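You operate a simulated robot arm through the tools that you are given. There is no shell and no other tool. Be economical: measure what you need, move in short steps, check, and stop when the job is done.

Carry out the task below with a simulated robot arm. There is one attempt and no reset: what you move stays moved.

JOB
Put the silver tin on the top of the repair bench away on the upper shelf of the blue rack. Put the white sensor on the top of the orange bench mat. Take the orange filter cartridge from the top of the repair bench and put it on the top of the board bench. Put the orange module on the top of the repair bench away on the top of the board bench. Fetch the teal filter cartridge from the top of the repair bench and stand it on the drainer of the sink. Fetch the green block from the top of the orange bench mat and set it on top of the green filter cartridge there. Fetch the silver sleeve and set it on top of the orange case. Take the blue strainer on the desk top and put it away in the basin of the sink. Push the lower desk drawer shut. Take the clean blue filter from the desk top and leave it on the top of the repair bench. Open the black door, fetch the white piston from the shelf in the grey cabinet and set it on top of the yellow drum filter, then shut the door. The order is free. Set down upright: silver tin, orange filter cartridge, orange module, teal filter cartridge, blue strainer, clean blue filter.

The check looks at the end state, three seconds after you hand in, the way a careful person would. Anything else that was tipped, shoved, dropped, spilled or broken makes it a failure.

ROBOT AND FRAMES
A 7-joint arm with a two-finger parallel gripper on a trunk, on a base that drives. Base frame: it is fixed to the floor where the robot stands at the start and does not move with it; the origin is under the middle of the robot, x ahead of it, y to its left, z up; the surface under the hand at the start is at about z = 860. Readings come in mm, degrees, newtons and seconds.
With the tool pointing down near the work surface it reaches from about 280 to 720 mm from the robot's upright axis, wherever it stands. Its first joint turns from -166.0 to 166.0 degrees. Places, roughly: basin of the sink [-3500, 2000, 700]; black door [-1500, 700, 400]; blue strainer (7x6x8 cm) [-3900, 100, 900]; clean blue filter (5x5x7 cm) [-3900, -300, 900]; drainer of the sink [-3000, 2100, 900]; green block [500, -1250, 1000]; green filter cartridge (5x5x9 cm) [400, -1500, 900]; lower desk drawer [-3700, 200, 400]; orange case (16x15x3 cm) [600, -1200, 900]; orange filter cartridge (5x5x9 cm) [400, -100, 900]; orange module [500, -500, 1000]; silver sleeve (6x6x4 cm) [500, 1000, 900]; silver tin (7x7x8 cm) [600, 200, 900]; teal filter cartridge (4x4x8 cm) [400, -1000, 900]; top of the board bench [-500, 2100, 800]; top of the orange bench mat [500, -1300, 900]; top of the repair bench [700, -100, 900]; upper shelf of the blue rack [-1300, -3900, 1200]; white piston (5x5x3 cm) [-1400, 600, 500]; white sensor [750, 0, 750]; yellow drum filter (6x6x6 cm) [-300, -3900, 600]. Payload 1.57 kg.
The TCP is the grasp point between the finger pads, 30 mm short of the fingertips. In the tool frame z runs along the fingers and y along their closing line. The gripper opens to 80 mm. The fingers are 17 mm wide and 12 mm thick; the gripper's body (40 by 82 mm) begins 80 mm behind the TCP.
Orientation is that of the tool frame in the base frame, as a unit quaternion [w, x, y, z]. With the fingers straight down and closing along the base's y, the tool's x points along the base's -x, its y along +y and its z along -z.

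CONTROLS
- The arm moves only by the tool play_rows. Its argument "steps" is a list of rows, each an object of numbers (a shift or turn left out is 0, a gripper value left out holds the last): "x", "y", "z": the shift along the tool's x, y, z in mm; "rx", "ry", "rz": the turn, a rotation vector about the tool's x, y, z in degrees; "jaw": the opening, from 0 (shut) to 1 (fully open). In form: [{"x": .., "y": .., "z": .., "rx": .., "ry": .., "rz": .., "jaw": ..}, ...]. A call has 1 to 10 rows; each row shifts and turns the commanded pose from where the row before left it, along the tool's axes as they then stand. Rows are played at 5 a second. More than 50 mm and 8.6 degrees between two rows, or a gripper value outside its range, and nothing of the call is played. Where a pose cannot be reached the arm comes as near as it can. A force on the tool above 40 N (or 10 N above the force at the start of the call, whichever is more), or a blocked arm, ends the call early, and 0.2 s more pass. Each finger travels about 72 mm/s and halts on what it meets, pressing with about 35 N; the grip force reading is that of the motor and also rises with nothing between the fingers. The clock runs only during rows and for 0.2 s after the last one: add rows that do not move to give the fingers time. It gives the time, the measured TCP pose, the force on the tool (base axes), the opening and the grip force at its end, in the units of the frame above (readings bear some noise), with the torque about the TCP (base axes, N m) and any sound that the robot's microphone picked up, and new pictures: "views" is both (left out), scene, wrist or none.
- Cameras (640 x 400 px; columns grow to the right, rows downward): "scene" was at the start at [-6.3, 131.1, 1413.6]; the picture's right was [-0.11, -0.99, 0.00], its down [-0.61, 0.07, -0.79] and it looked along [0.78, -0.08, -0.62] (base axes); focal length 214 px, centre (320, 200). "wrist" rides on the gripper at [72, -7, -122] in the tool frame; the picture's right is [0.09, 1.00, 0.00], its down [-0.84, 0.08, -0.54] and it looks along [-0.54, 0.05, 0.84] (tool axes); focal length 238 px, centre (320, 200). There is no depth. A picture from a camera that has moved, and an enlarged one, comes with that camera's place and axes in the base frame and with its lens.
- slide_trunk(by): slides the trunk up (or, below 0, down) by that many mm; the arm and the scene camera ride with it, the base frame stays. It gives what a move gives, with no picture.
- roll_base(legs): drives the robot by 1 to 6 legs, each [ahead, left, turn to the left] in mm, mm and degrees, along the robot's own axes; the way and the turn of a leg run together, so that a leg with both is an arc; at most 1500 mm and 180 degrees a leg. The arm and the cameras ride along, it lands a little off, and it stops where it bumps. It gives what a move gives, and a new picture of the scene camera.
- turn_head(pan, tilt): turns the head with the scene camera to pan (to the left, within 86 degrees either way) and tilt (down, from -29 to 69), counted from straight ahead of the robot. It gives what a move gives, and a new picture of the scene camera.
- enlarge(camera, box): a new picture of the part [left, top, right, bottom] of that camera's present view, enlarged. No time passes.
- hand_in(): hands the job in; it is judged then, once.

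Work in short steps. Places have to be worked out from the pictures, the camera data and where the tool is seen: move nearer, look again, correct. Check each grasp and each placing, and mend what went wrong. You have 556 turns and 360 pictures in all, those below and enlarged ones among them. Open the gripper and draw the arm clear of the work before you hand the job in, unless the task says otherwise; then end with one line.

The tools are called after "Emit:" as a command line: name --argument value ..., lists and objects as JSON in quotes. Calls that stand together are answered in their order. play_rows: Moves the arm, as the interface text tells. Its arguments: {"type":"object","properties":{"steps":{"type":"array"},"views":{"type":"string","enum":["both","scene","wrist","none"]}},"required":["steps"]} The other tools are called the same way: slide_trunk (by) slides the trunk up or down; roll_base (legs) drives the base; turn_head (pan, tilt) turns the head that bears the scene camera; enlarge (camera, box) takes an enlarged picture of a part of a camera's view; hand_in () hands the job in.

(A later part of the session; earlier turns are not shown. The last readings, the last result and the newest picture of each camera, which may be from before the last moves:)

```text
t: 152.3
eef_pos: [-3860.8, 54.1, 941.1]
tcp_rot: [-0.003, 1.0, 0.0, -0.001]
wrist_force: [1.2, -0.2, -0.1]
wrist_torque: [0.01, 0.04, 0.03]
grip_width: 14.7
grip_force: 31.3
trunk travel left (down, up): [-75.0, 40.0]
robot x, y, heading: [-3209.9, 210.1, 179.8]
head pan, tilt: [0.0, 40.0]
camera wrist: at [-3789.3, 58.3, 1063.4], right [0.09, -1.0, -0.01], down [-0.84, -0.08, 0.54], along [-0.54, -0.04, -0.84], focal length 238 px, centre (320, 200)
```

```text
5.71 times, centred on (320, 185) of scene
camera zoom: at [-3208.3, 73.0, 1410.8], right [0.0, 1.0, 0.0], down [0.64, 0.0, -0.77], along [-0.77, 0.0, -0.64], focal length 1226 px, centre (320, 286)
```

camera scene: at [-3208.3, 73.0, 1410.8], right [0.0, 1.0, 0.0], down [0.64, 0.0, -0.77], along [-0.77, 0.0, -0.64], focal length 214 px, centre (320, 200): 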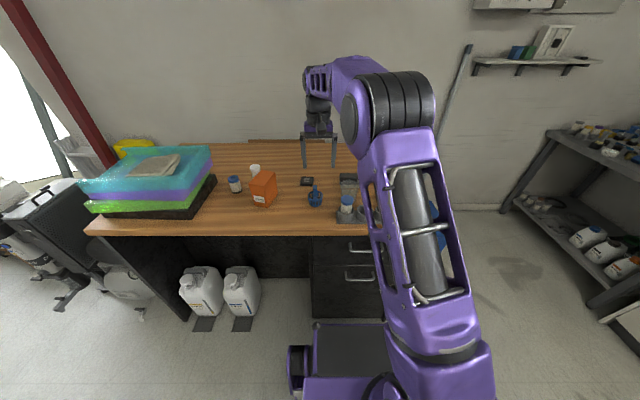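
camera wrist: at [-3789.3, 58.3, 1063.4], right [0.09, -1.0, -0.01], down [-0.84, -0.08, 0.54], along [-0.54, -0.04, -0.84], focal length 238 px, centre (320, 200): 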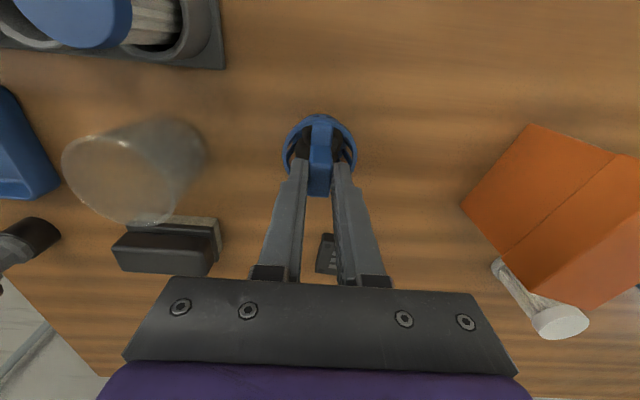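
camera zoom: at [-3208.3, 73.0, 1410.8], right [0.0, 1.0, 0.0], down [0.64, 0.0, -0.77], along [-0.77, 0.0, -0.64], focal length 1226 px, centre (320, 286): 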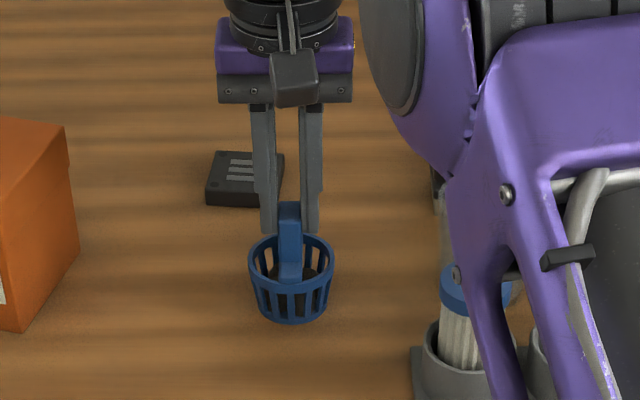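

Gripped the post (14.7 mm). I lift and verify it hangs level.

Emit:
play_rows --steps '[{"z": -20}, {"z": -40}, {"z": -45}, {"z": -45}, {}]' --views "wrist"

Emit:
enlarge --camera "scene" --box '[260, 110, 380, 210]'

```text
t: 153.5
eef_pos: [-3862.3, 51.0, 1092.1]
tcp_rot: [-0.004, 1.0, 0.0, 0.0]
wrist_force: [-0.3, 0.4, -0.8]
wrist_torque: [-0.02, -0.01, -0.02]
grip_width: 14.7
grip_force: 30.5
trunk travel left (down, up): [-75.0, 40.0]
robot x, y, heading: [-3211.1, 209.5, 180.0]
head pan, tilt: [0.0, 40.0]
camera wrist: at [-3790.4, 55.5, 1215.4], right [0.09, -1.0, -0.01], down [-0.84, -0.08, 0.54], along [-0.54, -0.04, -0.84], focal length 238 px, centre (320, 200)
```

wrist: 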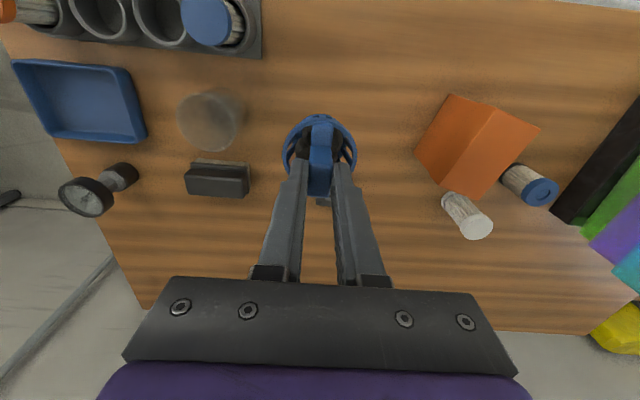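

```text
4.00 times, centred on (320, 160) of scene
camera zoom: at [-3208.3, 73.0, 1410.8], right [0.0, 1.0, 0.0], down [0.64, 0.0, -0.77], along [-0.77, 0.0, -0.64], focal length 858 px, centre (320, 360)
```

zoom: 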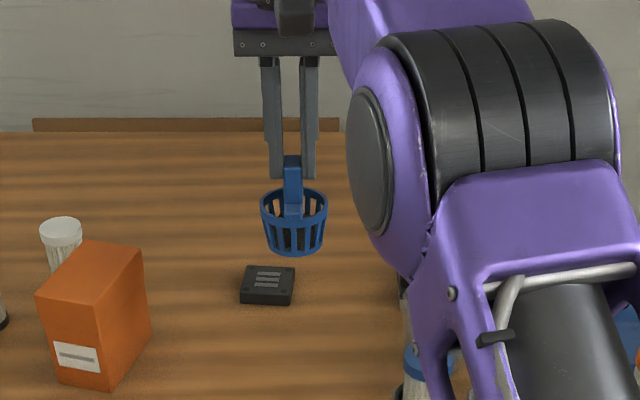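

It hangs level. I pull the arm in, back off, drive toward the sink and turn to face it.

Emit:
play_rows --steps '[{"x": 40, "z": -5}, {"x": 40, "z": -5}, {"x": 40, "z": -5, "y": -15}, {"x": 40, "y": -45}, {"y": -45}, {"y": -40}]' --views "none"

Emit:
roll_base --legs '[[-190, 0, 0], [0, -780, 0], [0, 0, -90]]'

```text
refused: row 4 steps farther than a row can; nothing moved
```

```text
t: 166.4
eef_pos: [-3159.0, 1642.3, 1091.8]
tcp_rot: [0.002, -0.696, 0.718, -0.003]
wrist_force: [-0.4, 0.4, -0.4]
wrist_torque: [-0.02, -0.01, 0.02]
grip_width: 14.7
grip_force: 30.6
trunk travel left (down, up): [-75.0, 40.0]
robot x, y, heading: [-3018.6, 985.6, 88.2]
head pan, tilt: [0.0, 40.0]
camera scene: at [-3161.0, 985.6, 1410.8], right [1.0, -0.04, 0.0], down [-0.02, -0.64, -0.77], along [0.03, 0.77, -0.64], focal length 214 px, centre (320, 200)
```

scene: 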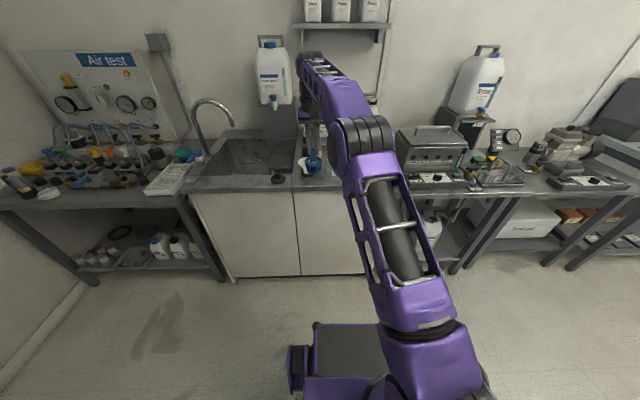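

Emit:
roll_base --legs '[[0, 300, 1.8]]'

Emit:
enlarge --camera "scene" --box '[220, 80, 420, 205]'

```text
t: 169.9
eef_pos: [-3482.3, 1639.9, 1092.2]
tcp_rot: [-0.002, 0.708, -0.706, 0.002]
wrist_force: [0.5, -0.4, -0.1]
wrist_torque: [-0.04, -0.01, 0.02]
grip_width: 14.8
grip_force: 31.0
trunk travel left (down, up): [-75.0, 40.0]
robot x, y, heading: [-3315.5, 989.3, 90.2]
head pan, tilt: [0.0, 40.0]
camera scene: at [-3459.2, 985.2, 1410.8], right [1.0, 0.0, 0.0], down [0.0, -0.64, -0.77], along [0.0, 0.77, -0.64], focal length 214 px, centre (320, 200)
```

scene: 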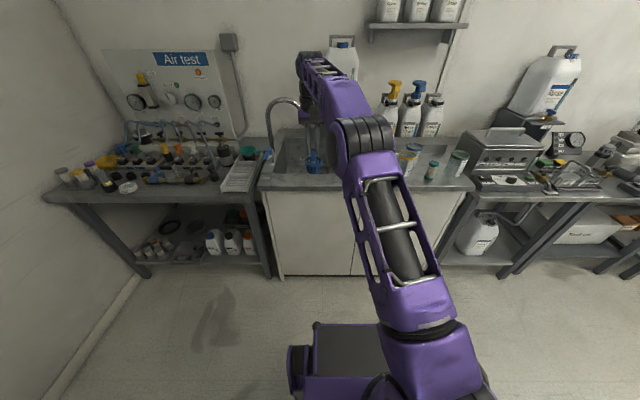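

```text
3.20 times, centred on (320, 142) of scene
camera zoom: at [-3459.2, 985.2, 1410.8], right [1.0, 0.0, 0.0], down [0.0, -0.64, -0.77], along [0.0, 0.77, -0.64], focal length 686 px, centre (320, 384)
```

zoom: 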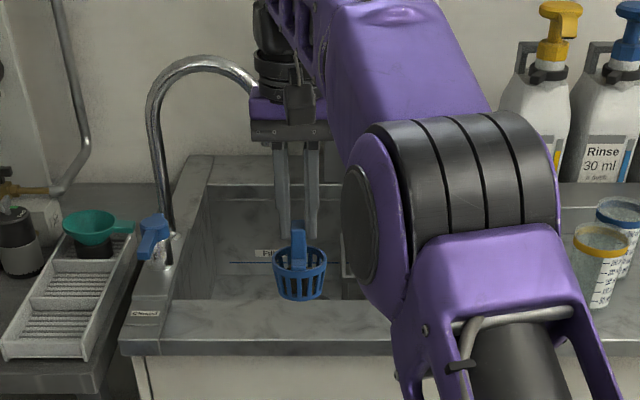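

Tap spout ends near (-3545,1990,1090). I'll set the strainer at about (-3440,1925) on the basin floor; drive ahead 280 and slightly right.

Emit:
roll_base --legs '[[0, -40, 0], [280, 0, 0]]'

Emit:
play_rows --steps '[{}]' --views "wrist"

Emit:
enlarge --camera "scene" --box '[220, 100, 420, 225]'

```text
t: 172.5
eef_pos: [-3446.3, 1924.3, 1092.0]
tcp_rot: [-0.002, 0.71, -0.704, 0.003]
wrist_force: [0.8, 0.3, -0.6]
wrist_torque: [-0.03, 0.01, -0.02]
grip_width: 14.7
grip_force: 31.3
trunk travel left (down, up): [-75.0, 40.0]
robot x, y, heading: [-3275.9, 1273.1, 90.4]
head pan, tilt: [0.0, 40.0]
camera scene: at [-3421.4, 1268.1, 1410.8], right [1.0, 0.01, 0.0], down [0.0, -0.64, -0.77], along [0.0, 0.77, -0.64], focal length 214 px, centre (320, 200)
```

scene: 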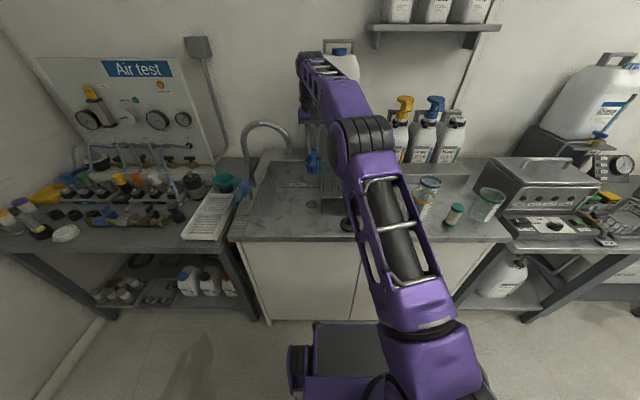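

```text
t: 172.9
eef_pos: [-3446.6, 1924.5, 1092.0]
tcp_rot: [-0.002, 0.71, -0.704, 0.002]
wrist_force: [-0.3, 0.5, 0.9]
wrist_torque: [0.01, 0.0, 0.0]
grip_width: 14.6
grip_force: 31.2
trunk travel left (down, up): [-75.0, 40.0]
robot x, y, heading: [-3281.9, 1272.4, 90.3]
head pan, tilt: [0.0, 40.0]
camera wrist: at [-3440.4, 1850.6, 1215.0], right [-1.0, -0.1, -0.01], down [-0.09, 0.84, 0.54], along [-0.05, 0.54, -0.84], focal length 238 px, centre (320, 200)
```

wrist: 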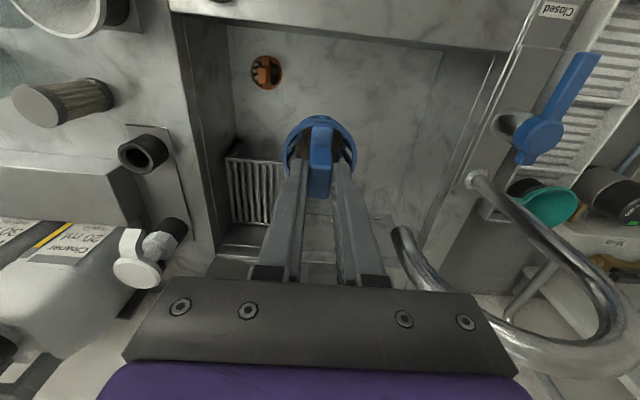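

```text
3.20 times, centred on (320, 162) of scene
camera zoom: at [-3421.4, 1268.2, 1410.8], right [1.0, 0.01, 0.0], down [0.0, -0.64, -0.77], along [0.0, 0.77, -0.64], focal length 686 px, centre (320, 320)
```

zoom: 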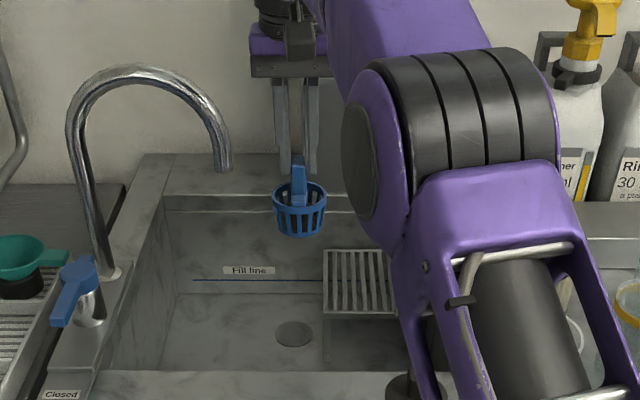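

Target floor spot is clear (orange item in the basin is ~100 mm off). I descend partway.

Emit:
play_rows --steps '[{"z": 45}, {"z": 45}, {"z": 45}, {"z": 45}, {"z": 40}, {}]' --views "wrist"

Emit:
enlarge --camera "scene" --box '[220, 100, 420, 225]'

```text
t: 174.3
eef_pos: [-3443.6, 1925.6, 871.6]
tcp_rot: [-0.003, 0.71, -0.704, 0.003]
wrist_force: [-0.1, 0.6, 0.0]
wrist_torque: [0.0, 0.01, 0.0]
grip_width: 14.8
grip_force: 30.6
trunk travel left (down, up): [-75.0, 40.0]
robot x, y, heading: [-3278.1, 1270.1, 90.0]
head pan, tilt: [0.0, 40.0]
camera wrist: at [-3437.6, 1852.6, 994.3], right [-1.0, -0.1, -0.01], down [-0.09, 0.84, 0.54], along [-0.05, 0.54, -0.84], focal length 238 px, centre (320, 200)
```

wrist: 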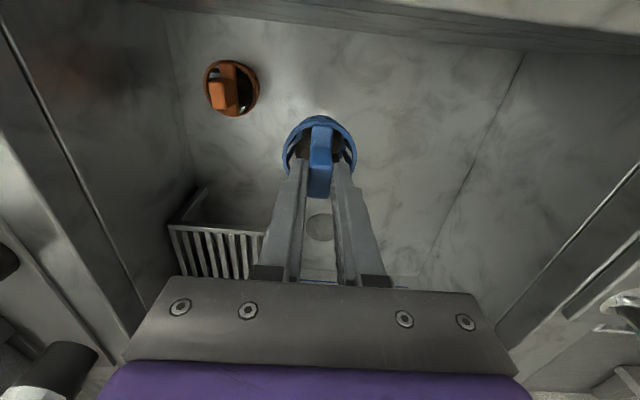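

```text
3.20 times, centred on (320, 162) of scene
camera zoom: at [-3421.5, 1268.3, 1410.8], right [1.0, 0.01, 0.0], down [0.0, -0.64, -0.77], along [0.0, 0.77, -0.64], focal length 686 px, centre (320, 320)
```

zoom: 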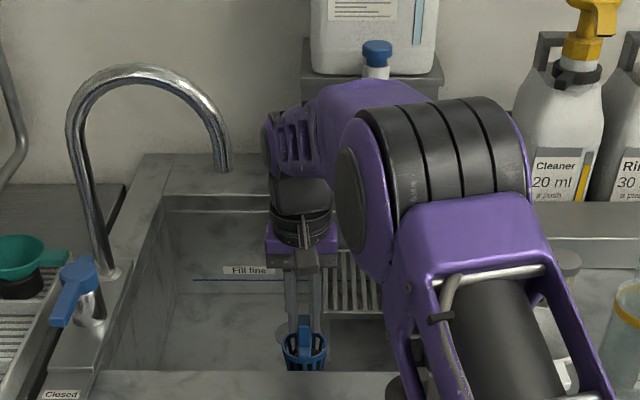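

An orange strainer is in the basin, clear of ours. I keep lowering gently.

Emit:
play_rows --steps '[{"z": 30}, {"z": 20}, {"z": 10}, {"z": 6}, {"z": 5}, {"z": 4}, {"z": 4}, {}]' --views "wrist"

```text
t: 176.1
eef_pos: [-3442.9, 1922.4, 793.7]
tcp_rot: [-0.003, 0.709, -0.705, 0.003]
wrist_force: [-0.4, 0.5, -0.7]
wrist_torque: [0.01, -0.01, 0.0]
grip_width: 14.5
grip_force: 30.6
trunk travel left (down, up): [-75.0, 40.0]
robot x, y, heading: [-3280.3, 1272.7, 90.1]
head pan, tilt: [0.0, 40.0]
camera wrist: at [-3437.4, 1850.6, 916.5], right [-1.0, -0.1, -0.01], down [-0.09, 0.84, 0.54], along [-0.05, 0.54, -0.84], focal length 238 px, centre (320, 200)
```

wrist: 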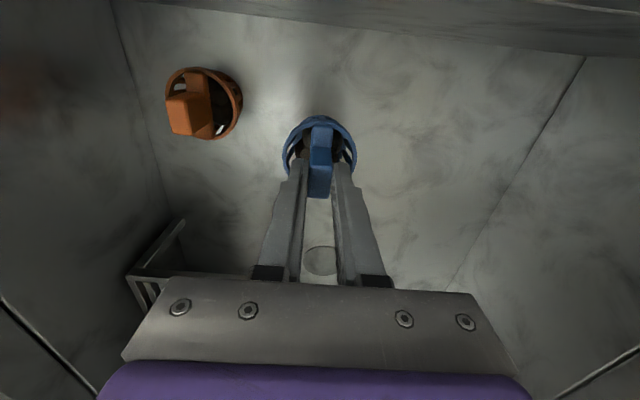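

Emit:
play_rows --steps '[{"z": 4}, {"z": 4}, {"z": 3}, {"z": 3}, {"z": 3}, {}]' --views "none"

```text
t: 177.5
eef_pos: [-3443.4, 1924.7, 775.6]
tcp_rot: [-0.002, 0.71, -0.705, 0.003]
wrist_force: [0.2, 0.3, -0.2]
wrist_torque: [-0.03, 0.0, -0.01]
grip_width: 14.6
grip_force: 30.6
trunk travel left (down, up): [-75.0, 40.0]
robot x, y, heading: [-3282.9, 1276.6, 90.4]
head pan, tilt: [0.0, 40.0]
```

Emit:
play_rows --steps '[{"z": 3}, {"z": 3}, {"z": 3}, {"z": 3}, {"z": 3}, {"z": 3}, {}]' --views "wrist"

```text
t: 179.1
eef_pos: [-3442.1, 1924.2, 757.7]
tcp_rot: [-0.002, 0.71, -0.704, 0.002]
wrist_force: [-0.2, -1.1, -0.6]
wrist_torque: [-0.01, -0.02, 0.03]
grip_width: 14.7
grip_force: 30.8
trunk travel left (down, up): [-75.0, 40.0]
robot x, y, heading: [-3277.2, 1276.2, 90.1]
head pan, tilt: [0.0, 40.0]
camera wrist: at [-3437.5, 1850.7, 881.1], right [-1.0, -0.1, -0.01], down [-0.09, 0.84, 0.54], along [-0.05, 0.54, -0.84], focal length 238 px, centre (320, 200)
```

wrist: 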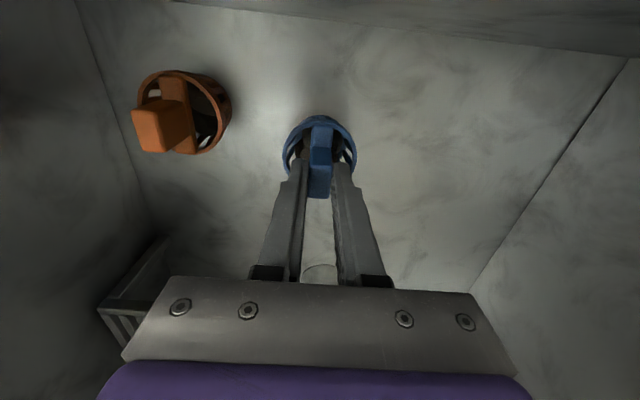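

Emit:
play_rows --steps '[{"z": 3}, {"z": 3}, {"z": 3}, {"z": 3}, {}]' --views "none"

```text
t: 180.3
eef_pos: [-3444.8, 1924.1, 750.1]
tcp_rot: [-0.004, 0.709, -0.705, 0.0]
wrist_force: [1.0, 1.9, 26.5]
wrist_torque: [0.21, 0.0, 0.0]
grip_width: 14.7
grip_force: 30.9
trunk travel left (down, up): [-75.0, 40.0]
robot x, y, heading: [-3279.7, 1273.6, 90.1]
head pan, tilt: [0.0, 40.0]
```

Contact. I ease up, open the fingers a little and rise.

Emit:
play_rows --steps '[{"z": -4}, {"jaw": 0.4}, {}, {}, {"z": -30}, {"z": -40}, {}]' --views "wrist"

```text
t: 181.9
eef_pos: [-3444.4, 1923.2, 820.7]
tcp_rot: [-0.003, 0.709, -0.705, 0.003]
wrist_force: [-0.9, 0.5, -0.1]
wrist_torque: [0.02, 0.0, 0.01]
grip_width: 32.0
grip_force: 0.1
trunk travel left (down, up): [-75.0, 40.0]
robot x, y, heading: [-3278.7, 1275.4, 90.5]
head pan, tilt: [0.0, 40.0]
camera wrist: at [-3438.0, 1850.7, 943.9], right [-1.0, -0.1, -0.01], down [-0.09, 0.84, 0.54], along [-0.05, 0.54, -0.84], focal length 238 px, centre (320, 200)
```

wrist: 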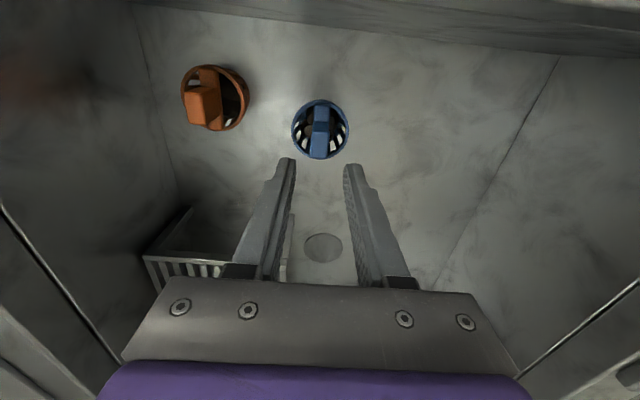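

Strainer stands upright in the basin. I rise and go back to the desk for the clean blue filter.

Emit:
play_rows --steps '[{"z": -45}, {"z": -45}, {"z": -45}, {"z": -45}, {"z": -45}, {"z": -45, "jaw": 1.0}, {"x": 40}, {"x": 40}, {"x": 40}, {}]' --views "none"

Emit:
roll_base --legs '[[-290, 0, 0], [0, -165, 0], [0, 0, 90], [0, 1080, 0]]'

```text
t: 184.1
eef_pos: [-3444.1, 1800.5, 1090.5]
tcp_rot: [-0.003, 0.709, -0.705, 0.003]
wrist_force: [0.1, -1.0, -0.2]
wrist_torque: [0.02, 0.0, 0.02]
grip_width: 79.8
grip_force: 0.0
trunk travel left (down, up): [-75.0, 40.0]
robot x, y, heading: [-3280.4, 1273.2, 90.3]
head pan, tilt: [0.0, 40.0]
```

```text
t: 202.3
eef_pos: [-3627.7, -272.8, 1089.6]
tcp_rot: [-0.003, 1.0, 0.007, 0.0]
wrist_force: [0.5, 0.0, -0.4]
wrist_torque: [0.0, 0.05, -0.01]
grip_width: 79.9
grip_force: 0.1
trunk travel left (down, up): [-75.0, 40.0]
robot x, y, heading: [-3098.6, -104.6, -179.3]
head pan, tilt: [0.0, 40.0]
camera scene: at [-3096.7, -243.5, 1410.8], right [-0.01, 1.0, 0.0], down [0.64, 0.01, -0.77], along [-0.77, -0.01, -0.64], focal length 214 px, centre (320, 200)
```

scene: 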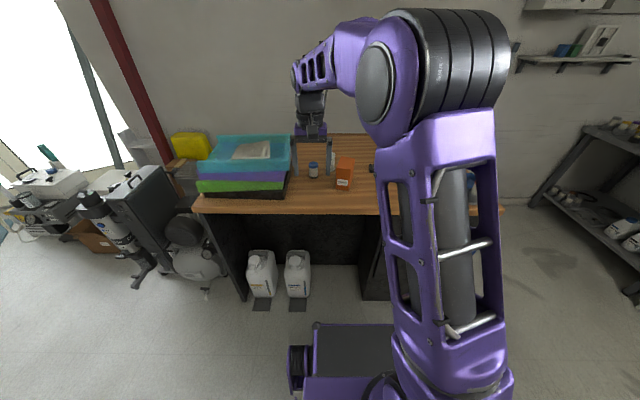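

The filter is near (-3943,-275). I shift left into line with the kneehole and go ahead 170.

Emit:
roll_base --legs '[[0, 150, -0.7], [165, 0, 0]]'

Emit:
play_rows --steps '[{"y": -40}, {"y": -40}, {"y": -40}, {"x": -30, "y": -20}, {}]' --views "wrist"

```text
t: 205.4
eef_pos: [-3790.6, -417.9, 1090.4]
tcp_rot: [-0.003, 1.0, 0.001, 0.0]
wrist_force: [-0.2, -0.3, 0.6]
wrist_torque: [0.02, 0.02, -0.03]
grip_width: 80.2
grip_force: 0.1
trunk travel left (down, up): [-75.0, 40.0]
robot x, y, heading: [-3263.4, -255.8, 180.1]
head pan, tilt: [0.0, 40.0]
camera scene: at [-3259.7, -394.8, 1410.8], right [0.0, 1.0, 0.0], down [0.64, 0.0, -0.77], along [-0.77, 0.0, -0.64], focal length 214 px, centre (320, 200)
```

scene: 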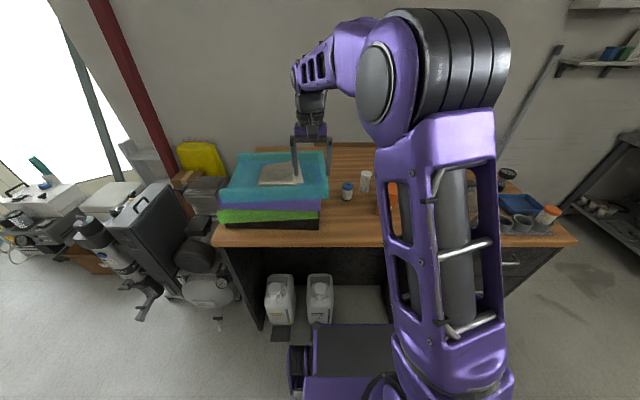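

```text
t: 206.6
eef_pos: [-3822.3, -273.8, 1092.7]
tcp_rot: [-0.003, 1.0, 0.0, 0.0]
wrist_force: [0.0, -0.4, -0.7]
wrist_torque: [0.0, -0.01, 0.04]
grip_width: 80.1
grip_force: 0.2
trunk travel left (down, up): [-75.0, 40.0]
robot x, y, heading: [-3262.4, -252.5, 180.3]
head pan, tilt: [0.0, 40.0]
camera wrist: at [-3750.7, -270.8, 1216.2], right [0.09, -1.0, -0.01], down [-0.84, -0.08, 0.54], along [-0.54, -0.04, -0.84], focal length 238 px, centre (320, 200)
```

wrist: 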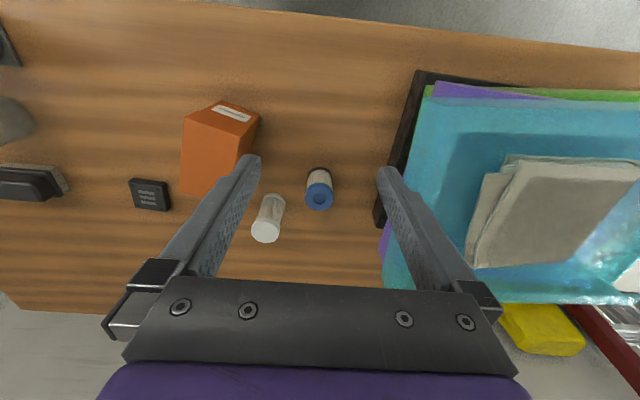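

Filter top at (-3928,-283). I move above it and descend to 935 for a check.

Emit:
play_rows --steps '[{"x": -40, "y": 4}, {"x": -40, "y": 4}, {"x": -26, "z": 30}, {"z": 45}, {"z": 45}, {"z": 36}, {}]' --views "wrist"

```text
t: 208.2
eef_pos: [-3926.3, -285.2, 934.8]
tcp_rot: [-0.004, 1.0, 0.0, 0.0]
wrist_force: [-0.4, -0.2, 0.2]
wrist_torque: [0.0, -0.03, -0.03]
grip_width: 79.9
grip_force: 0.1
trunk travel left (down, up): [-75.0, 40.0]
robot x, y, heading: [-3262.2, -255.7, 180.1]
head pan, tilt: [0.0, 40.0]
camera wrist: at [-3854.9, -279.8, 1057.4], right [0.09, -1.0, -0.01], down [-0.84, -0.08, 0.54], along [-0.54, -0.04, -0.84], focal length 238 px, centre (320, 200)
```

wrist: 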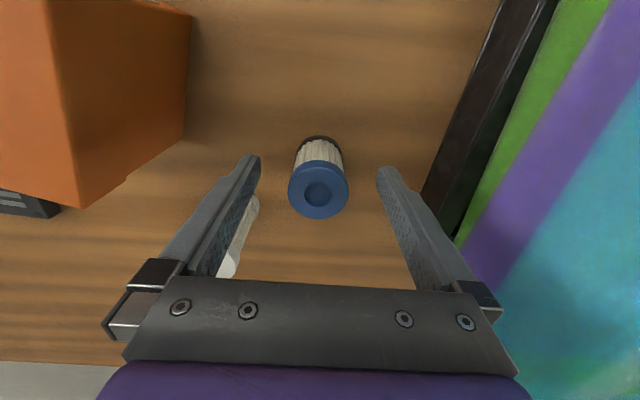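

Emit:
play_rows --steps '[{"x": -7, "z": 15}, {"z": 18}, {}]' --views "wrist"

```text
t: 209.0
eef_pos: [-3934.5, -283.5, 902.5]
tcp_rot: [-0.004, 1.0, 0.0, 0.0]
wrist_force: [-0.4, 1.1, 0.2]
wrist_torque: [-0.01, -0.01, 0.02]
grip_width: 80.2
grip_force: 0.1
trunk travel left (down, up): [-75.0, 40.0]
robot x, y, heading: [-3261.9, -256.9, 180.0]
head pan, tilt: [0.0, 40.0]
camera wrist: at [-3861.4, -278.9, 1025.4], right [0.09, -1.0, -0.01], down [-0.84, -0.08, 0.54], along [-0.54, -0.04, -0.84], focal length 238 px, centre (320, 200)
```

wrist: 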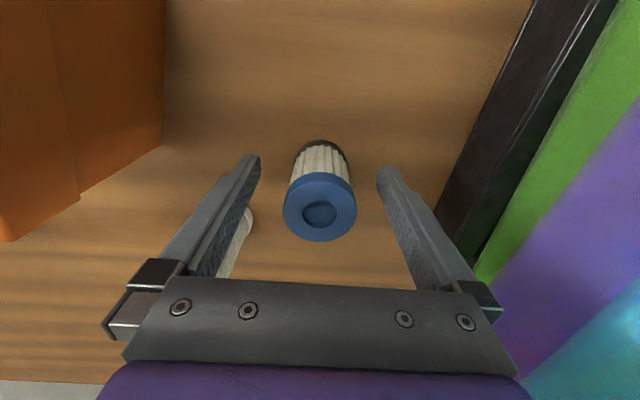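

Emit:
play_rows --steps '[{"jaw": 0.3}, {}, {}, {}, {}]' --views "none"

Emit:
play_rows --steps '[{"z": -20}, {"z": -45}, {"z": -45}, {"z": -45}, {"z": -45}, {"x": 45}, {"x": 45}, {"x": 45}, {"x": 45}, {}]' --views "wrist"

```text
t: 210.2
eef_pos: [-3932.3, -283.8, 902.7]
tcp_rot: [-0.004, 1.0, 0.002, -0.001]
wrist_force: [-0.2, -1.1, 0.6]
wrist_torque: [-0.03, 0.03, 0.04]
grip_width: 40.6
grip_force: 35.1
trunk travel left (down, up): [-75.0, 40.0]
robot x, y, heading: [-3265.9, -252.3, 180.1]
head pan, tilt: [0.0, 40.0]
```

```text
t: 212.4
eef_pos: [-3754.6, -285.4, 1103.4]
tcp_rot: [-0.004, 1.0, 0.0, 0.0]
wrist_force: [0.0, 0.1, -0.6]
wrist_torque: [0.0, 0.01, -0.02]
grip_width: 40.8
grip_force: 34.5
trunk travel left (down, up): [-75.0, 40.0]
robot x, y, heading: [-3265.6, -254.3, 179.7]
head pan, tilt: [0.0, 40.0]
camera wrist: at [-3682.3, -279.5, 1225.9], right [0.09, -1.0, -0.01], down [-0.84, -0.08, 0.54], along [-0.54, -0.04, -0.84], focal length 238 px, centre (320, 200)
```

wrist: 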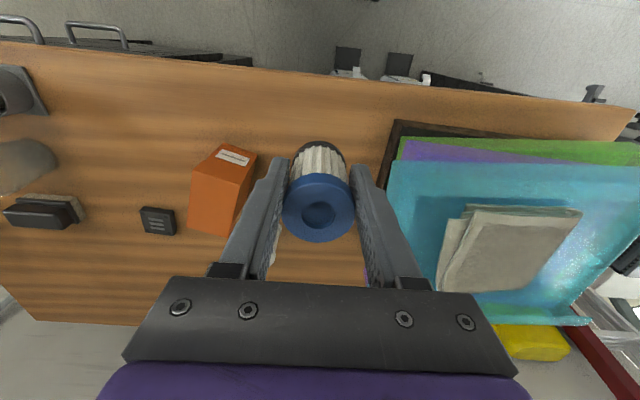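

Filter held (40.7 mm). I drive back through the aisle to the repair bench.

Emit:
roll_base --legs '[[-160, 0, 0], [0, -1240, 0], [0, 0, -90], [0, 0, -90], [1400, 0, 0], [1300, 0, 0]]'

```text
t: 234.8
eef_pos: [-2471.6, 971.7, 1102.2]
tcp_rot: [-0.001, 0.015, 1.0, -0.004]
wrist_force: [0.2, 0.3, -0.9]
wrist_torque: [-0.01, 0.0, 0.02]
grip_width: 40.7
grip_force: 35.0
trunk travel left (down, up): [-75.0, 40.0]
robot x, y, heading: [-2962.8, 956.8, -1.6]
head pan, tilt: [0.0, 40.0]
stopped in leg 5: the robot was blocked; the commanded pose is now the measured one
camera scene: at [-2968.1, 1098.1, 1410.8], right [-0.03, -1.0, 0.0], down [-0.64, 0.02, -0.77], along [0.77, -0.02, -0.64], focal length 214 px, centre (320, 200)
```

scene: 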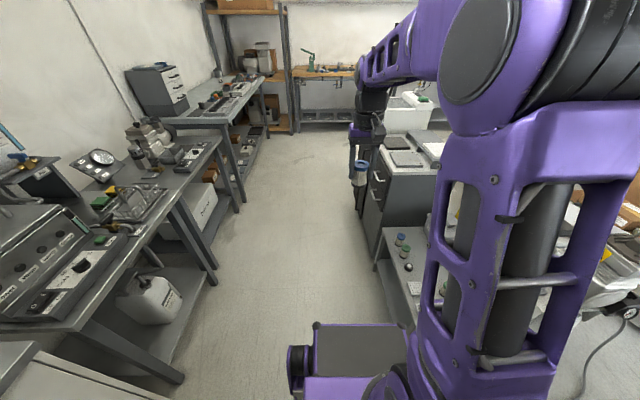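

A small table at the right blocks; I move 230 mm left and continue ahead.

Emit:
roll_base --legs '[[-30, 0, 1.6], [0, 230, 0], [1400, 0, 0], [1250, 0, 0]]'

```text
t: 250.4
eef_pos: [143.4, 1182.9, 1102.8]
tcp_rot: [0.0, 0.009, 1.0, -0.005]
wrist_force: [0.5, 0.0, 0.5]
wrist_torque: [0.0, 0.02, 0.0]
grip_width: 40.8
grip_force: 35.2
trunk travel left (down, up): [-75.0, 40.0]
robot x, y, heading: [-349.5, 1166.1, -1.0]
head pan, tilt: [0.0, 40.0]
camera scene: at [-354.3, 1303.7, 1410.8], right [-0.02, -1.0, 0.0], down [-0.64, 0.01, -0.77], along [0.77, -0.01, -0.64], focal length 214 px, centre (320, 200)
```

scene: 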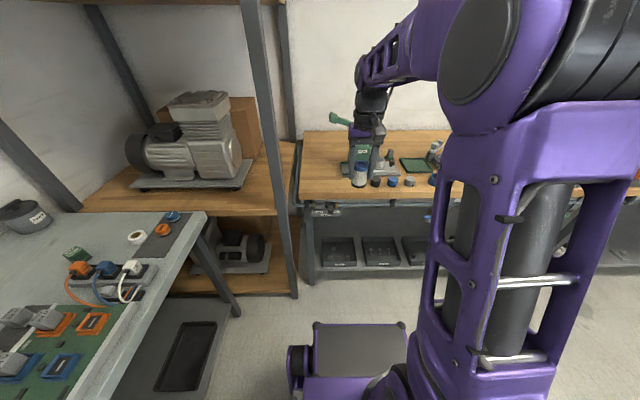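

Emit:
roll_base --legs '[[0, -810, 1], [330, 0, 0]]'

Emit:
play_rows --steps '[{"x": -30}, {}]' --views "wrist"

```text
t: 260.5
eef_pos: [462.2, 377.6, 1101.4]
tcp_rot: [0.0, -0.003, 1.0, -0.004]
wrist_force: [0.3, 0.0, -0.6]
wrist_torque: [-0.01, -0.03, 0.03]
grip_width: 40.6
grip_force: 34.9
trunk travel left (down, up): [-75.0, 40.0]
robot x, y, heading: [-29.2, 347.0, 0.5]
head pan, tilt: [0.0, 40.0]
camera scene: at [-38.0, 485.6, 1410.8], right [0.01, -1.0, 0.0], down [-0.64, -0.01, -0.77], along [0.77, 0.01, -0.64], focal length 214 px, centre (320, 200)
```

scene: 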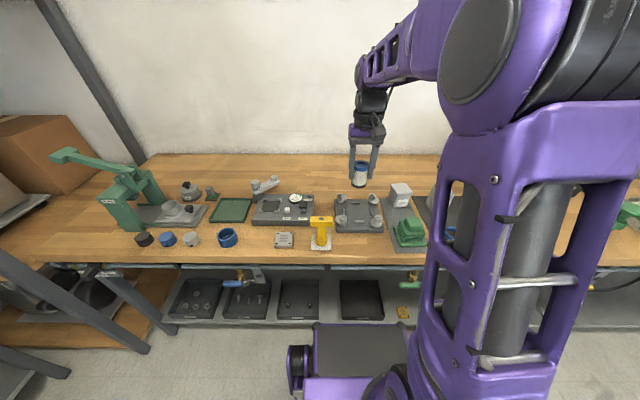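

```text
t: 261.1
eef_pos: [491.6, 378.4, 1101.2]
tcp_rot: [-0.001, -0.004, 1.0, -0.005]
wrist_force: [-0.1, 0.9, -0.6]
wrist_torque: [0.03, 0.0, -0.01]
grip_width: 40.8
grip_force: 35.1
trunk travel left (down, up): [-75.0, 40.0]
robot x, y, heading: [-32.7, 342.2, 0.5]
head pan, tilt: [0.0, 40.0]
camera wrist: at [420.4, 371.3, 1224.2], right [-0.1, 0.99, -0.01], down [0.84, 0.09, 0.54], along [0.54, 0.05, -0.84], focal length 238 px, centre (320, 200)
```

wrist: 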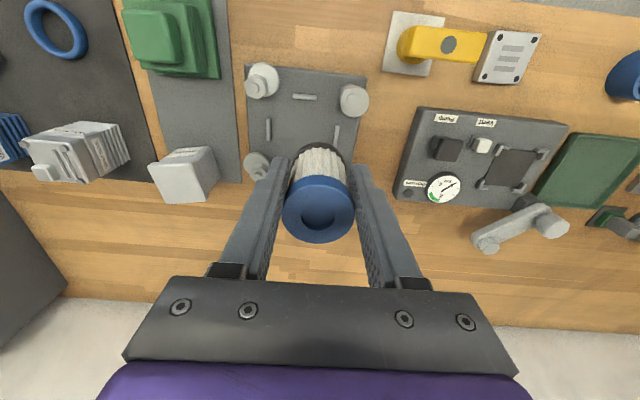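

Free wood behind the plate at x≈670. I move there and lower.

Emit:
play_rows --steps '[{"x": -45}, {"x": -45}, {"x": -45}, {"x": -42}, {"z": 45}, {"z": 45}, {"z": 45}, {"z": 40}, {}]' --views "wrist"

```text
t: 263.1
eef_pos: [693.3, 375.1, 938.7]
tcp_rot: [-0.001, -0.004, 1.0, -0.004]
wrist_force: [0.5, 0.1, 0.7]
wrist_torque: [0.03, 0.03, 0.0]
grip_width: 40.6
grip_force: 34.5
out of reach, approached as far as the arm can: row 4, 5, 6, 7, 8
trunk travel left (down, up): [-75.0, 40.0]
robot x, y, heading: [-31.5, 345.9, 0.5]
head pan, tilt: [0.0, 40.0]
camera wrist: at [621.2, 368.9, 1060.0], right [-0.1, 0.99, -0.01], down [0.84, 0.09, 0.54], along [0.54, 0.05, -0.84], focal length 238 px, centre (320, 200)
```

wrist: 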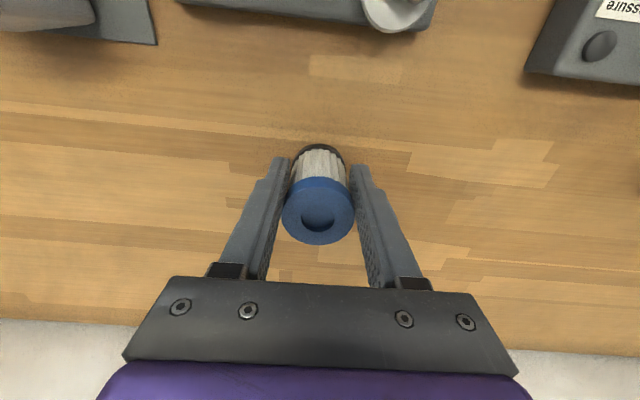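

At reach limit; I pull back 35 mm and lower gently.

Emit:
play_rows --steps '[{"x": 35}, {"z": 5}, {}]' --views "none"

```text
t: 263.9
eef_pos: [692.4, 376.7, 935.8]
tcp_rot: [-0.002, -0.004, 1.0, -0.005]
wrist_force: [-0.4, 0.4, -0.8]
wrist_torque: [-0.01, 0.02, 0.02]
grip_width: 40.6
grip_force: 34.8
out of reach, approached as far as the arm can: row 1
trunk travel left (down, up): [-75.0, 40.0]
robot x, y, heading: [-27.4, 343.0, 0.5]
head pan, tilt: [0.0, 40.0]
```

Emit:
play_rows --steps '[{"x": 25}, {}]' --views "none"

```text
t: 264.5
eef_pos: [691.1, 376.8, 939.1]
tcp_rot: [-0.002, -0.003, 1.0, -0.005]
wrist_force: [0.2, -0.2, -0.8]
wrist_torque: [-0.01, 0.03, -0.01]
grip_width: 40.9
grip_force: 35.6
out of reach, approached as far as the arm can: row 1
trunk travel left (down, up): [-75.0, 40.0]
robot x, y, heading: [-29.2, 342.7, 0.5]
head pan, tilt: [0.0, 40.0]
```

Emit:
play_rows --steps '[{"z": -40}, {"z": -40}, {}]' --views "none"

```text
t: 265.3
eef_pos: [683.4, 376.8, 999.4]
tcp_rot: [-0.001, -0.004, 1.0, -0.005]
wrist_force: [0.1, -0.1, -0.5]
wrist_torque: [0.0, 0.02, 0.01]
grip_width: 40.8
grip_force: 35.0
out of reach, approached as far as the arm can: row 1, 2
trunk travel left (down, up): [-75.0, 40.0]
robot x, y, heading: [-26.5, 346.2, 0.4]
head pan, tilt: [0.0, 40.0]
```

Emit:
play_rows --steps '[{"x": 40}, {"x": 40}, {}]' --views "none"

```text
t: 266.1
eef_pos: [602.5, 375.7, 997.7]
tcp_rot: [0.0, -0.003, 1.0, -0.005]
wrist_force: [0.6, 0.0, 1.0]
wrist_torque: [0.01, 0.02, 0.02]
grip_width: 40.4
grip_force: 35.1
trunk travel left (down, up): [-75.0, 40.0]
robot x, y, heading: [-31.9, 342.7, 0.5]
head pan, tilt: [0.0, 40.0]
```

Now it responds. I drive the base 65 mm ahead instead and then lower.

Emit:
roll_base --legs '[[65, 0, 0]]'

Emit:
play_rows --steps '[{"z": 40}, {"z": 35}, {}]' --views "wrist"

```text
t: 267.1
eef_pos: [667.8, 375.1, 997.6]
tcp_rot: [0.0, -0.003, 1.0, -0.004]
wrist_force: [-0.3, 0.1, -0.7]
wrist_torque: [0.02, -0.03, -0.03]
grip_width: 40.8
grip_force: 34.4
trunk travel left (down, up): [-75.0, 40.0]
robot x, y, heading: [35.9, 345.7, 0.4]
head pan, tilt: [0.0, 40.0]
camera scene: at [27.1, 486.2, 1410.8], right [0.01, -1.0, 0.0], down [-0.64, -0.01, -0.77], along [0.77, 0.01, -0.64], focal length 214 px, centre (320, 200)
```

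scene: 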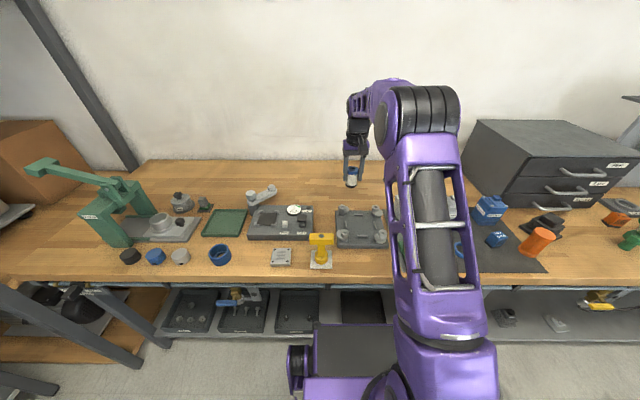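

```text
t: 267.9
eef_pos: [665.8, 376.3, 922.5]
tcp_rot: [-0.001, -0.003, 1.0, -0.004]
wrist_force: [-0.2, 0.4, -1.0]
wrist_torque: [0.01, -0.03, -0.01]
grip_width: 40.7
grip_force: 35.1
trunk travel left (down, up): [-75.0, 40.0]
robot x, y, heading: [36.9, 346.4, 0.4]
head pan, tilt: [0.0, 40.0]
camera wrist: at [594.4, 369.6, 1044.7], right [-0.1, 0.99, -0.01], down [0.84, 0.09, 0.54], along [0.54, 0.05, -0.84], focal length 238 px, centre (320, 200)
```

wrist: 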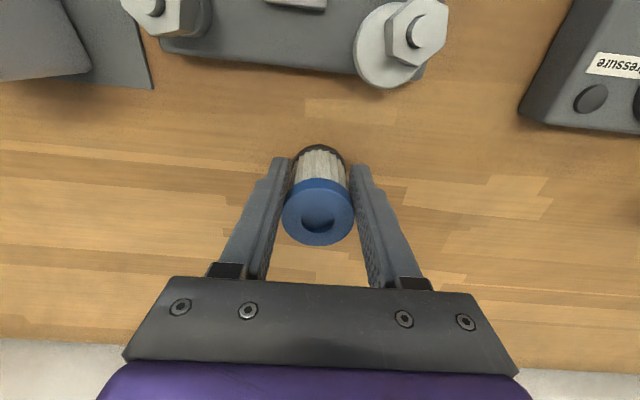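

Free wood under it. I lower to contact.

Emit:
play_rows --steps '[{"z": 10}, {"z": 4}, {"z": 3}, {"z": 3}, {}]' --views "none"

```text
t: 269.1
eef_pos: [667.6, 375.4, 906.0]
tcp_rot: [0.004, -0.004, 1.0, -0.004]
wrist_force: [1.2, 7.1, 31.5]
wrist_torque: [0.3, -0.38, 0.07]
grip_width: 40.9
grip_force: 35.1
trunk travel left (down, up): [-75.0, 40.0]
robot x, y, heading: [36.2, 344.2, 0.5]
head pan, tilt: [0.0, 40.0]
```

Emit:
play_rows --steps '[{"z": -3.5}, {"jaw": 0.8}, {}, {}, {"z": -40}, {"z": -45}, {"z": -45}, {"z": -30, "jaw": 1.0}, {}]' --views "wrist"

```text
t: 271.1
eef_pos: [666.5, 375.1, 1067.0]
tcp_rot: [0.0, -0.003, 1.0, -0.004]
wrist_force: [0.1, 0.3, -0.8]
wrist_torque: [-0.01, -0.02, 0.02]
grip_width: 80.1
grip_force: 0.1
trunk travel left (down, up): [-75.0, 40.0]
robot x, y, heading: [34.9, 345.7, 0.3]
head pan, tilt: [0.0, 40.0]
camera wrist: at [595.3, 367.7, 1189.9], right [-0.1, 0.99, -0.01], down [0.84, 0.09, 0.54], along [0.54, 0.05, -0.84], focal length 238 px, centre (320, 200)
```

wrist: 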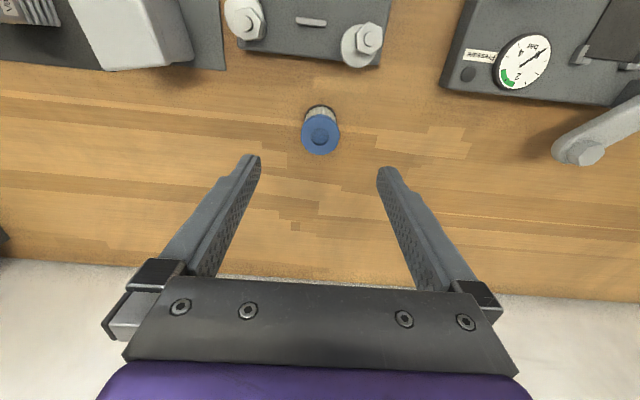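

Filter stands upright. Next the silver sleeve, likely the ring on the green press's base. I pull in and drive left to look.

Emit:
play_rows --steps '[{"x": 45}, {"x": 45}, {"x": 45}, {"x": 45}, {}]' --views "none"

Emit:
roll_base --legs '[[-60, 0, 0], [0, 560, 0]]'

Emit:
enlarge --camera "scene" --box '[160, 120, 460, 300]'

```text
t: 272.3
eef_pos: [485.7, 374.4, 1066.7]
tcp_rot: [0.0, -0.004, 1.0, -0.004]
wrist_force: [-0.4, 0.6, 0.2]
wrist_torque: [0.0, -0.03, 0.01]
grip_width: 80.2
grip_force: 0.0
trunk travel left (down, up): [-75.0, 40.0]
robot x, y, heading: [34.9, 347.1, 0.7]
head pan, tilt: [0.0, 40.0]
```

```text
t: 278.7
eef_pos: [416.6, 941.0, 1068.2]
tcp_rot: [0.0, -0.01, 1.0, -0.004]
wrist_force: [-0.2, 0.5, 0.2]
wrist_torque: [-0.01, -0.03, 0.01]
grip_width: 80.0
grip_force: 0.0
trunk travel left (down, up): [-75.0, 40.0]
robot x, y, heading: [-34.0, 906.4, 1.0]
head pan, tilt: [0.0, 40.0]
camera scene: at [-43.7, 1046.1, 1410.8], right [0.02, -1.0, 0.0], down [-0.64, -0.01, -0.77], along [0.77, 0.02, -0.64], focal length 214 px, centre (320, 200)
```

scene: 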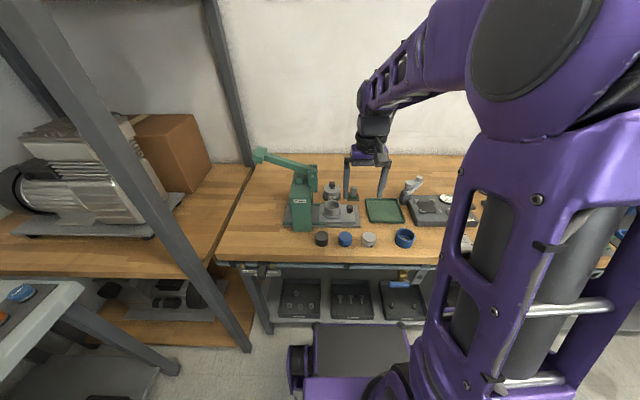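

```text
2.13 times, centred on (310, 210) of scene
camera zoom: at [-43.7, 1046.1, 1410.8], right [0.02, -1.0, 0.0], down [-0.64, -0.01, -0.77], along [0.77, 0.02, -0.64], focal length 458 px, centre (341, 179)
```

zoom: 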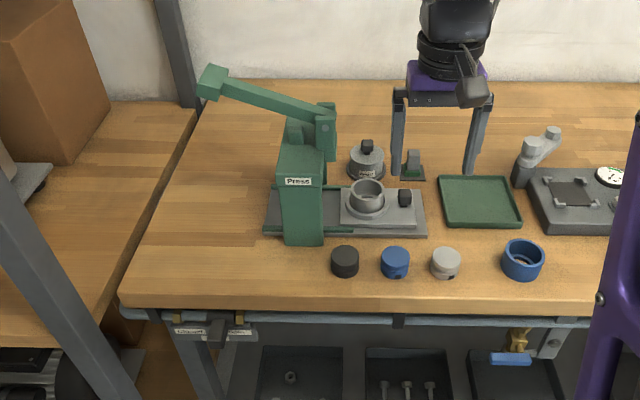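

The sleeve is the ring on the press nest near (520,1017), with a knob to its right. I'll grip it along x; I rotate the tool -90° (camera away from the press).

Emit:
play_rows --steps '[{"rz": -8.5}, {"rz": -8.5}, {"rz": -8.5}, {"rz": -8.5}, {"rz": -8.5}, {"rz": -8.5}, {"rz": -8.5}, {"rz": -8.5}, {"rz": -8.5}, {"rz": -8.5}]' --views "none"

Emit:
play_rows --steps '[{"rz": -5.5}, {"y": -35, "x": -20}, {"y": -35, "x": -20}, {"y": -20, "x": -15}, {}]' --views "wrist"

```text
t: 280.9
eef_pos: [415.9, 941.2, 1067.7]
tcp_rot: [-0.002, -0.685, 0.729, -0.004]
wrist_force: [0.4, -0.3, 1.2]
wrist_torque: [0.02, -0.02, -0.01]
grip_width: 79.9
grip_force: 0.1
trunk travel left (down, up): [-75.0, 40.0]
robot x, y, heading: [-34.1, 905.5, 1.4]
head pan, tilt: [0.0, 40.0]
```

```text
t: 282.1
eef_pos: [505.2, 999.0, 1067.2]
tcp_rot: [0.004, 0.717, -0.697, 0.003]
wrist_force: [0.4, 0.9, 0.8]
wrist_torque: [0.01, -0.02, -0.02]
grip_width: 80.2
grip_force: 0.0
trunk travel left (down, up): [-75.0, 40.0]
robot x, y, heading: [-34.8, 905.3, 1.3]
head pan, tilt: [0.0, 40.0]
camera wrist: at [513.4, 926.9, 1190.0], right [-0.99, -0.12, 0.0], down [-0.1, 0.84, 0.54], along [-0.07, 0.53, -0.84], focal length 238 px, centre (320, 200)
```

wrist: 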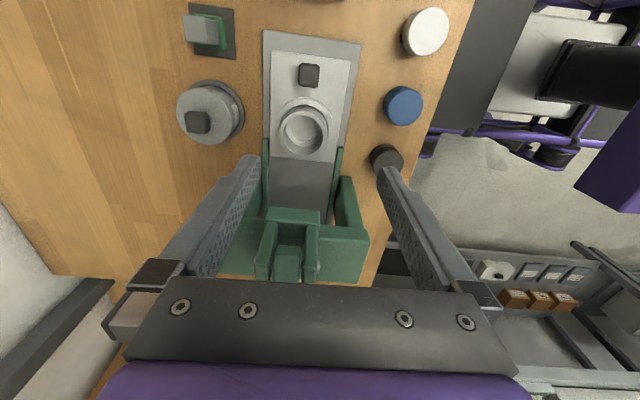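

Emit:
enlarge --camera "wrist" --box '[240, 20, 380, 180]'

Emit:
enlarge --camera "scene" --box '[270, 150, 390, 260]'

```text
2.50 times, centred on (310, 100) of wrist
camera zoom: at [513.4, 926.9, 1190.0], right [-0.99, -0.12, 0.0], down [-0.1, 0.84, 0.54], along [-0.07, 0.53, -0.84], focal length 596 px, centre (345, 450)
```

zoom: 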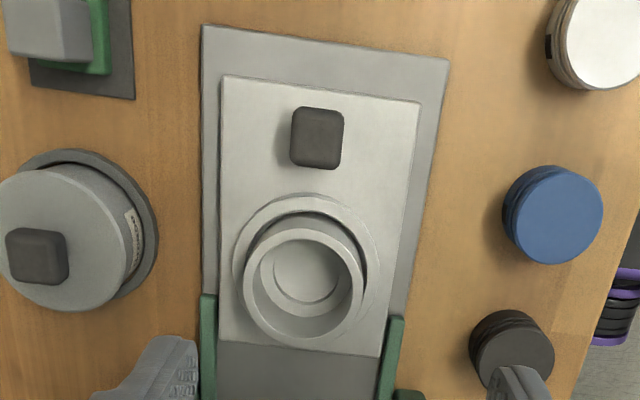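

```text
3.64 times, centred on (330, 205) of scene
camera zoom: at [-43.6, 1046.1, 1410.8], right [0.02, -1.0, 0.0], down [-0.64, -0.01, -0.77], along [0.77, 0.02, -0.64], focal length 780 px, centre (284, 182)
```

zoom: 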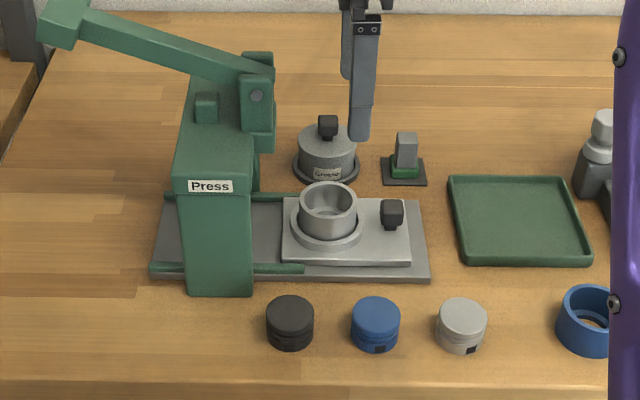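

The sleeve (≈56 mm) sits in a collar on the slide; its top is about (521,1014,918). I align and descend part way.

Emit:
play_rows --steps '[{"x": -15, "y": -16, "rz": 1.5}, {"z": 45}, {"z": 40}, {"z": 25}, {}]' --views "wrist"

Emit:
enlarge --camera "scene" --box '[270, 120, 390, 240]'

```text
t: 283.3
eef_pos: [520.6, 1011.2, 955.7]
tcp_rot: [0.003, 0.709, -0.705, 0.004]
wrist_force: [-0.6, -0.6, 0.3]
wrist_torque: [-0.04, 0.03, 0.02]
grip_width: 80.0
grip_force: 0.1
trunk travel left (down, up): [-75.0, 40.0]
robot x, y, heading: [-33.4, 903.5, 1.4]
head pan, tilt: [0.0, 40.0]
camera wrist: at [527.2, 938.9, 1079.7], right [-1.0, -0.1, 0.0], down [-0.08, 0.84, 0.54], along [-0.05, 0.53, -0.84], focal length 238 px, centre (320, 200)
```

wrist: 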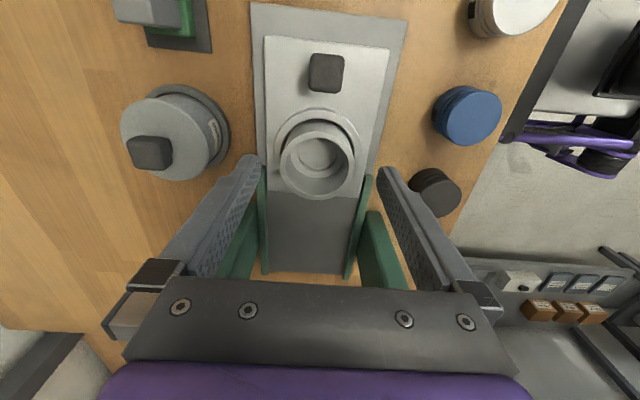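

```text
3.33 times, centred on (330, 180) of scene
camera zoom: at [-43.6, 1046.1, 1410.8], right [0.02, -1.0, 0.0], down [-0.64, -0.01, -0.77], along [0.77, 0.02, -0.64], focal length 715 px, centre (287, 267)
```

zoom: 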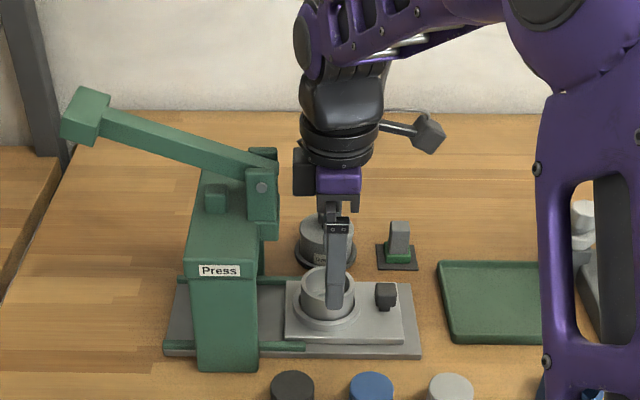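

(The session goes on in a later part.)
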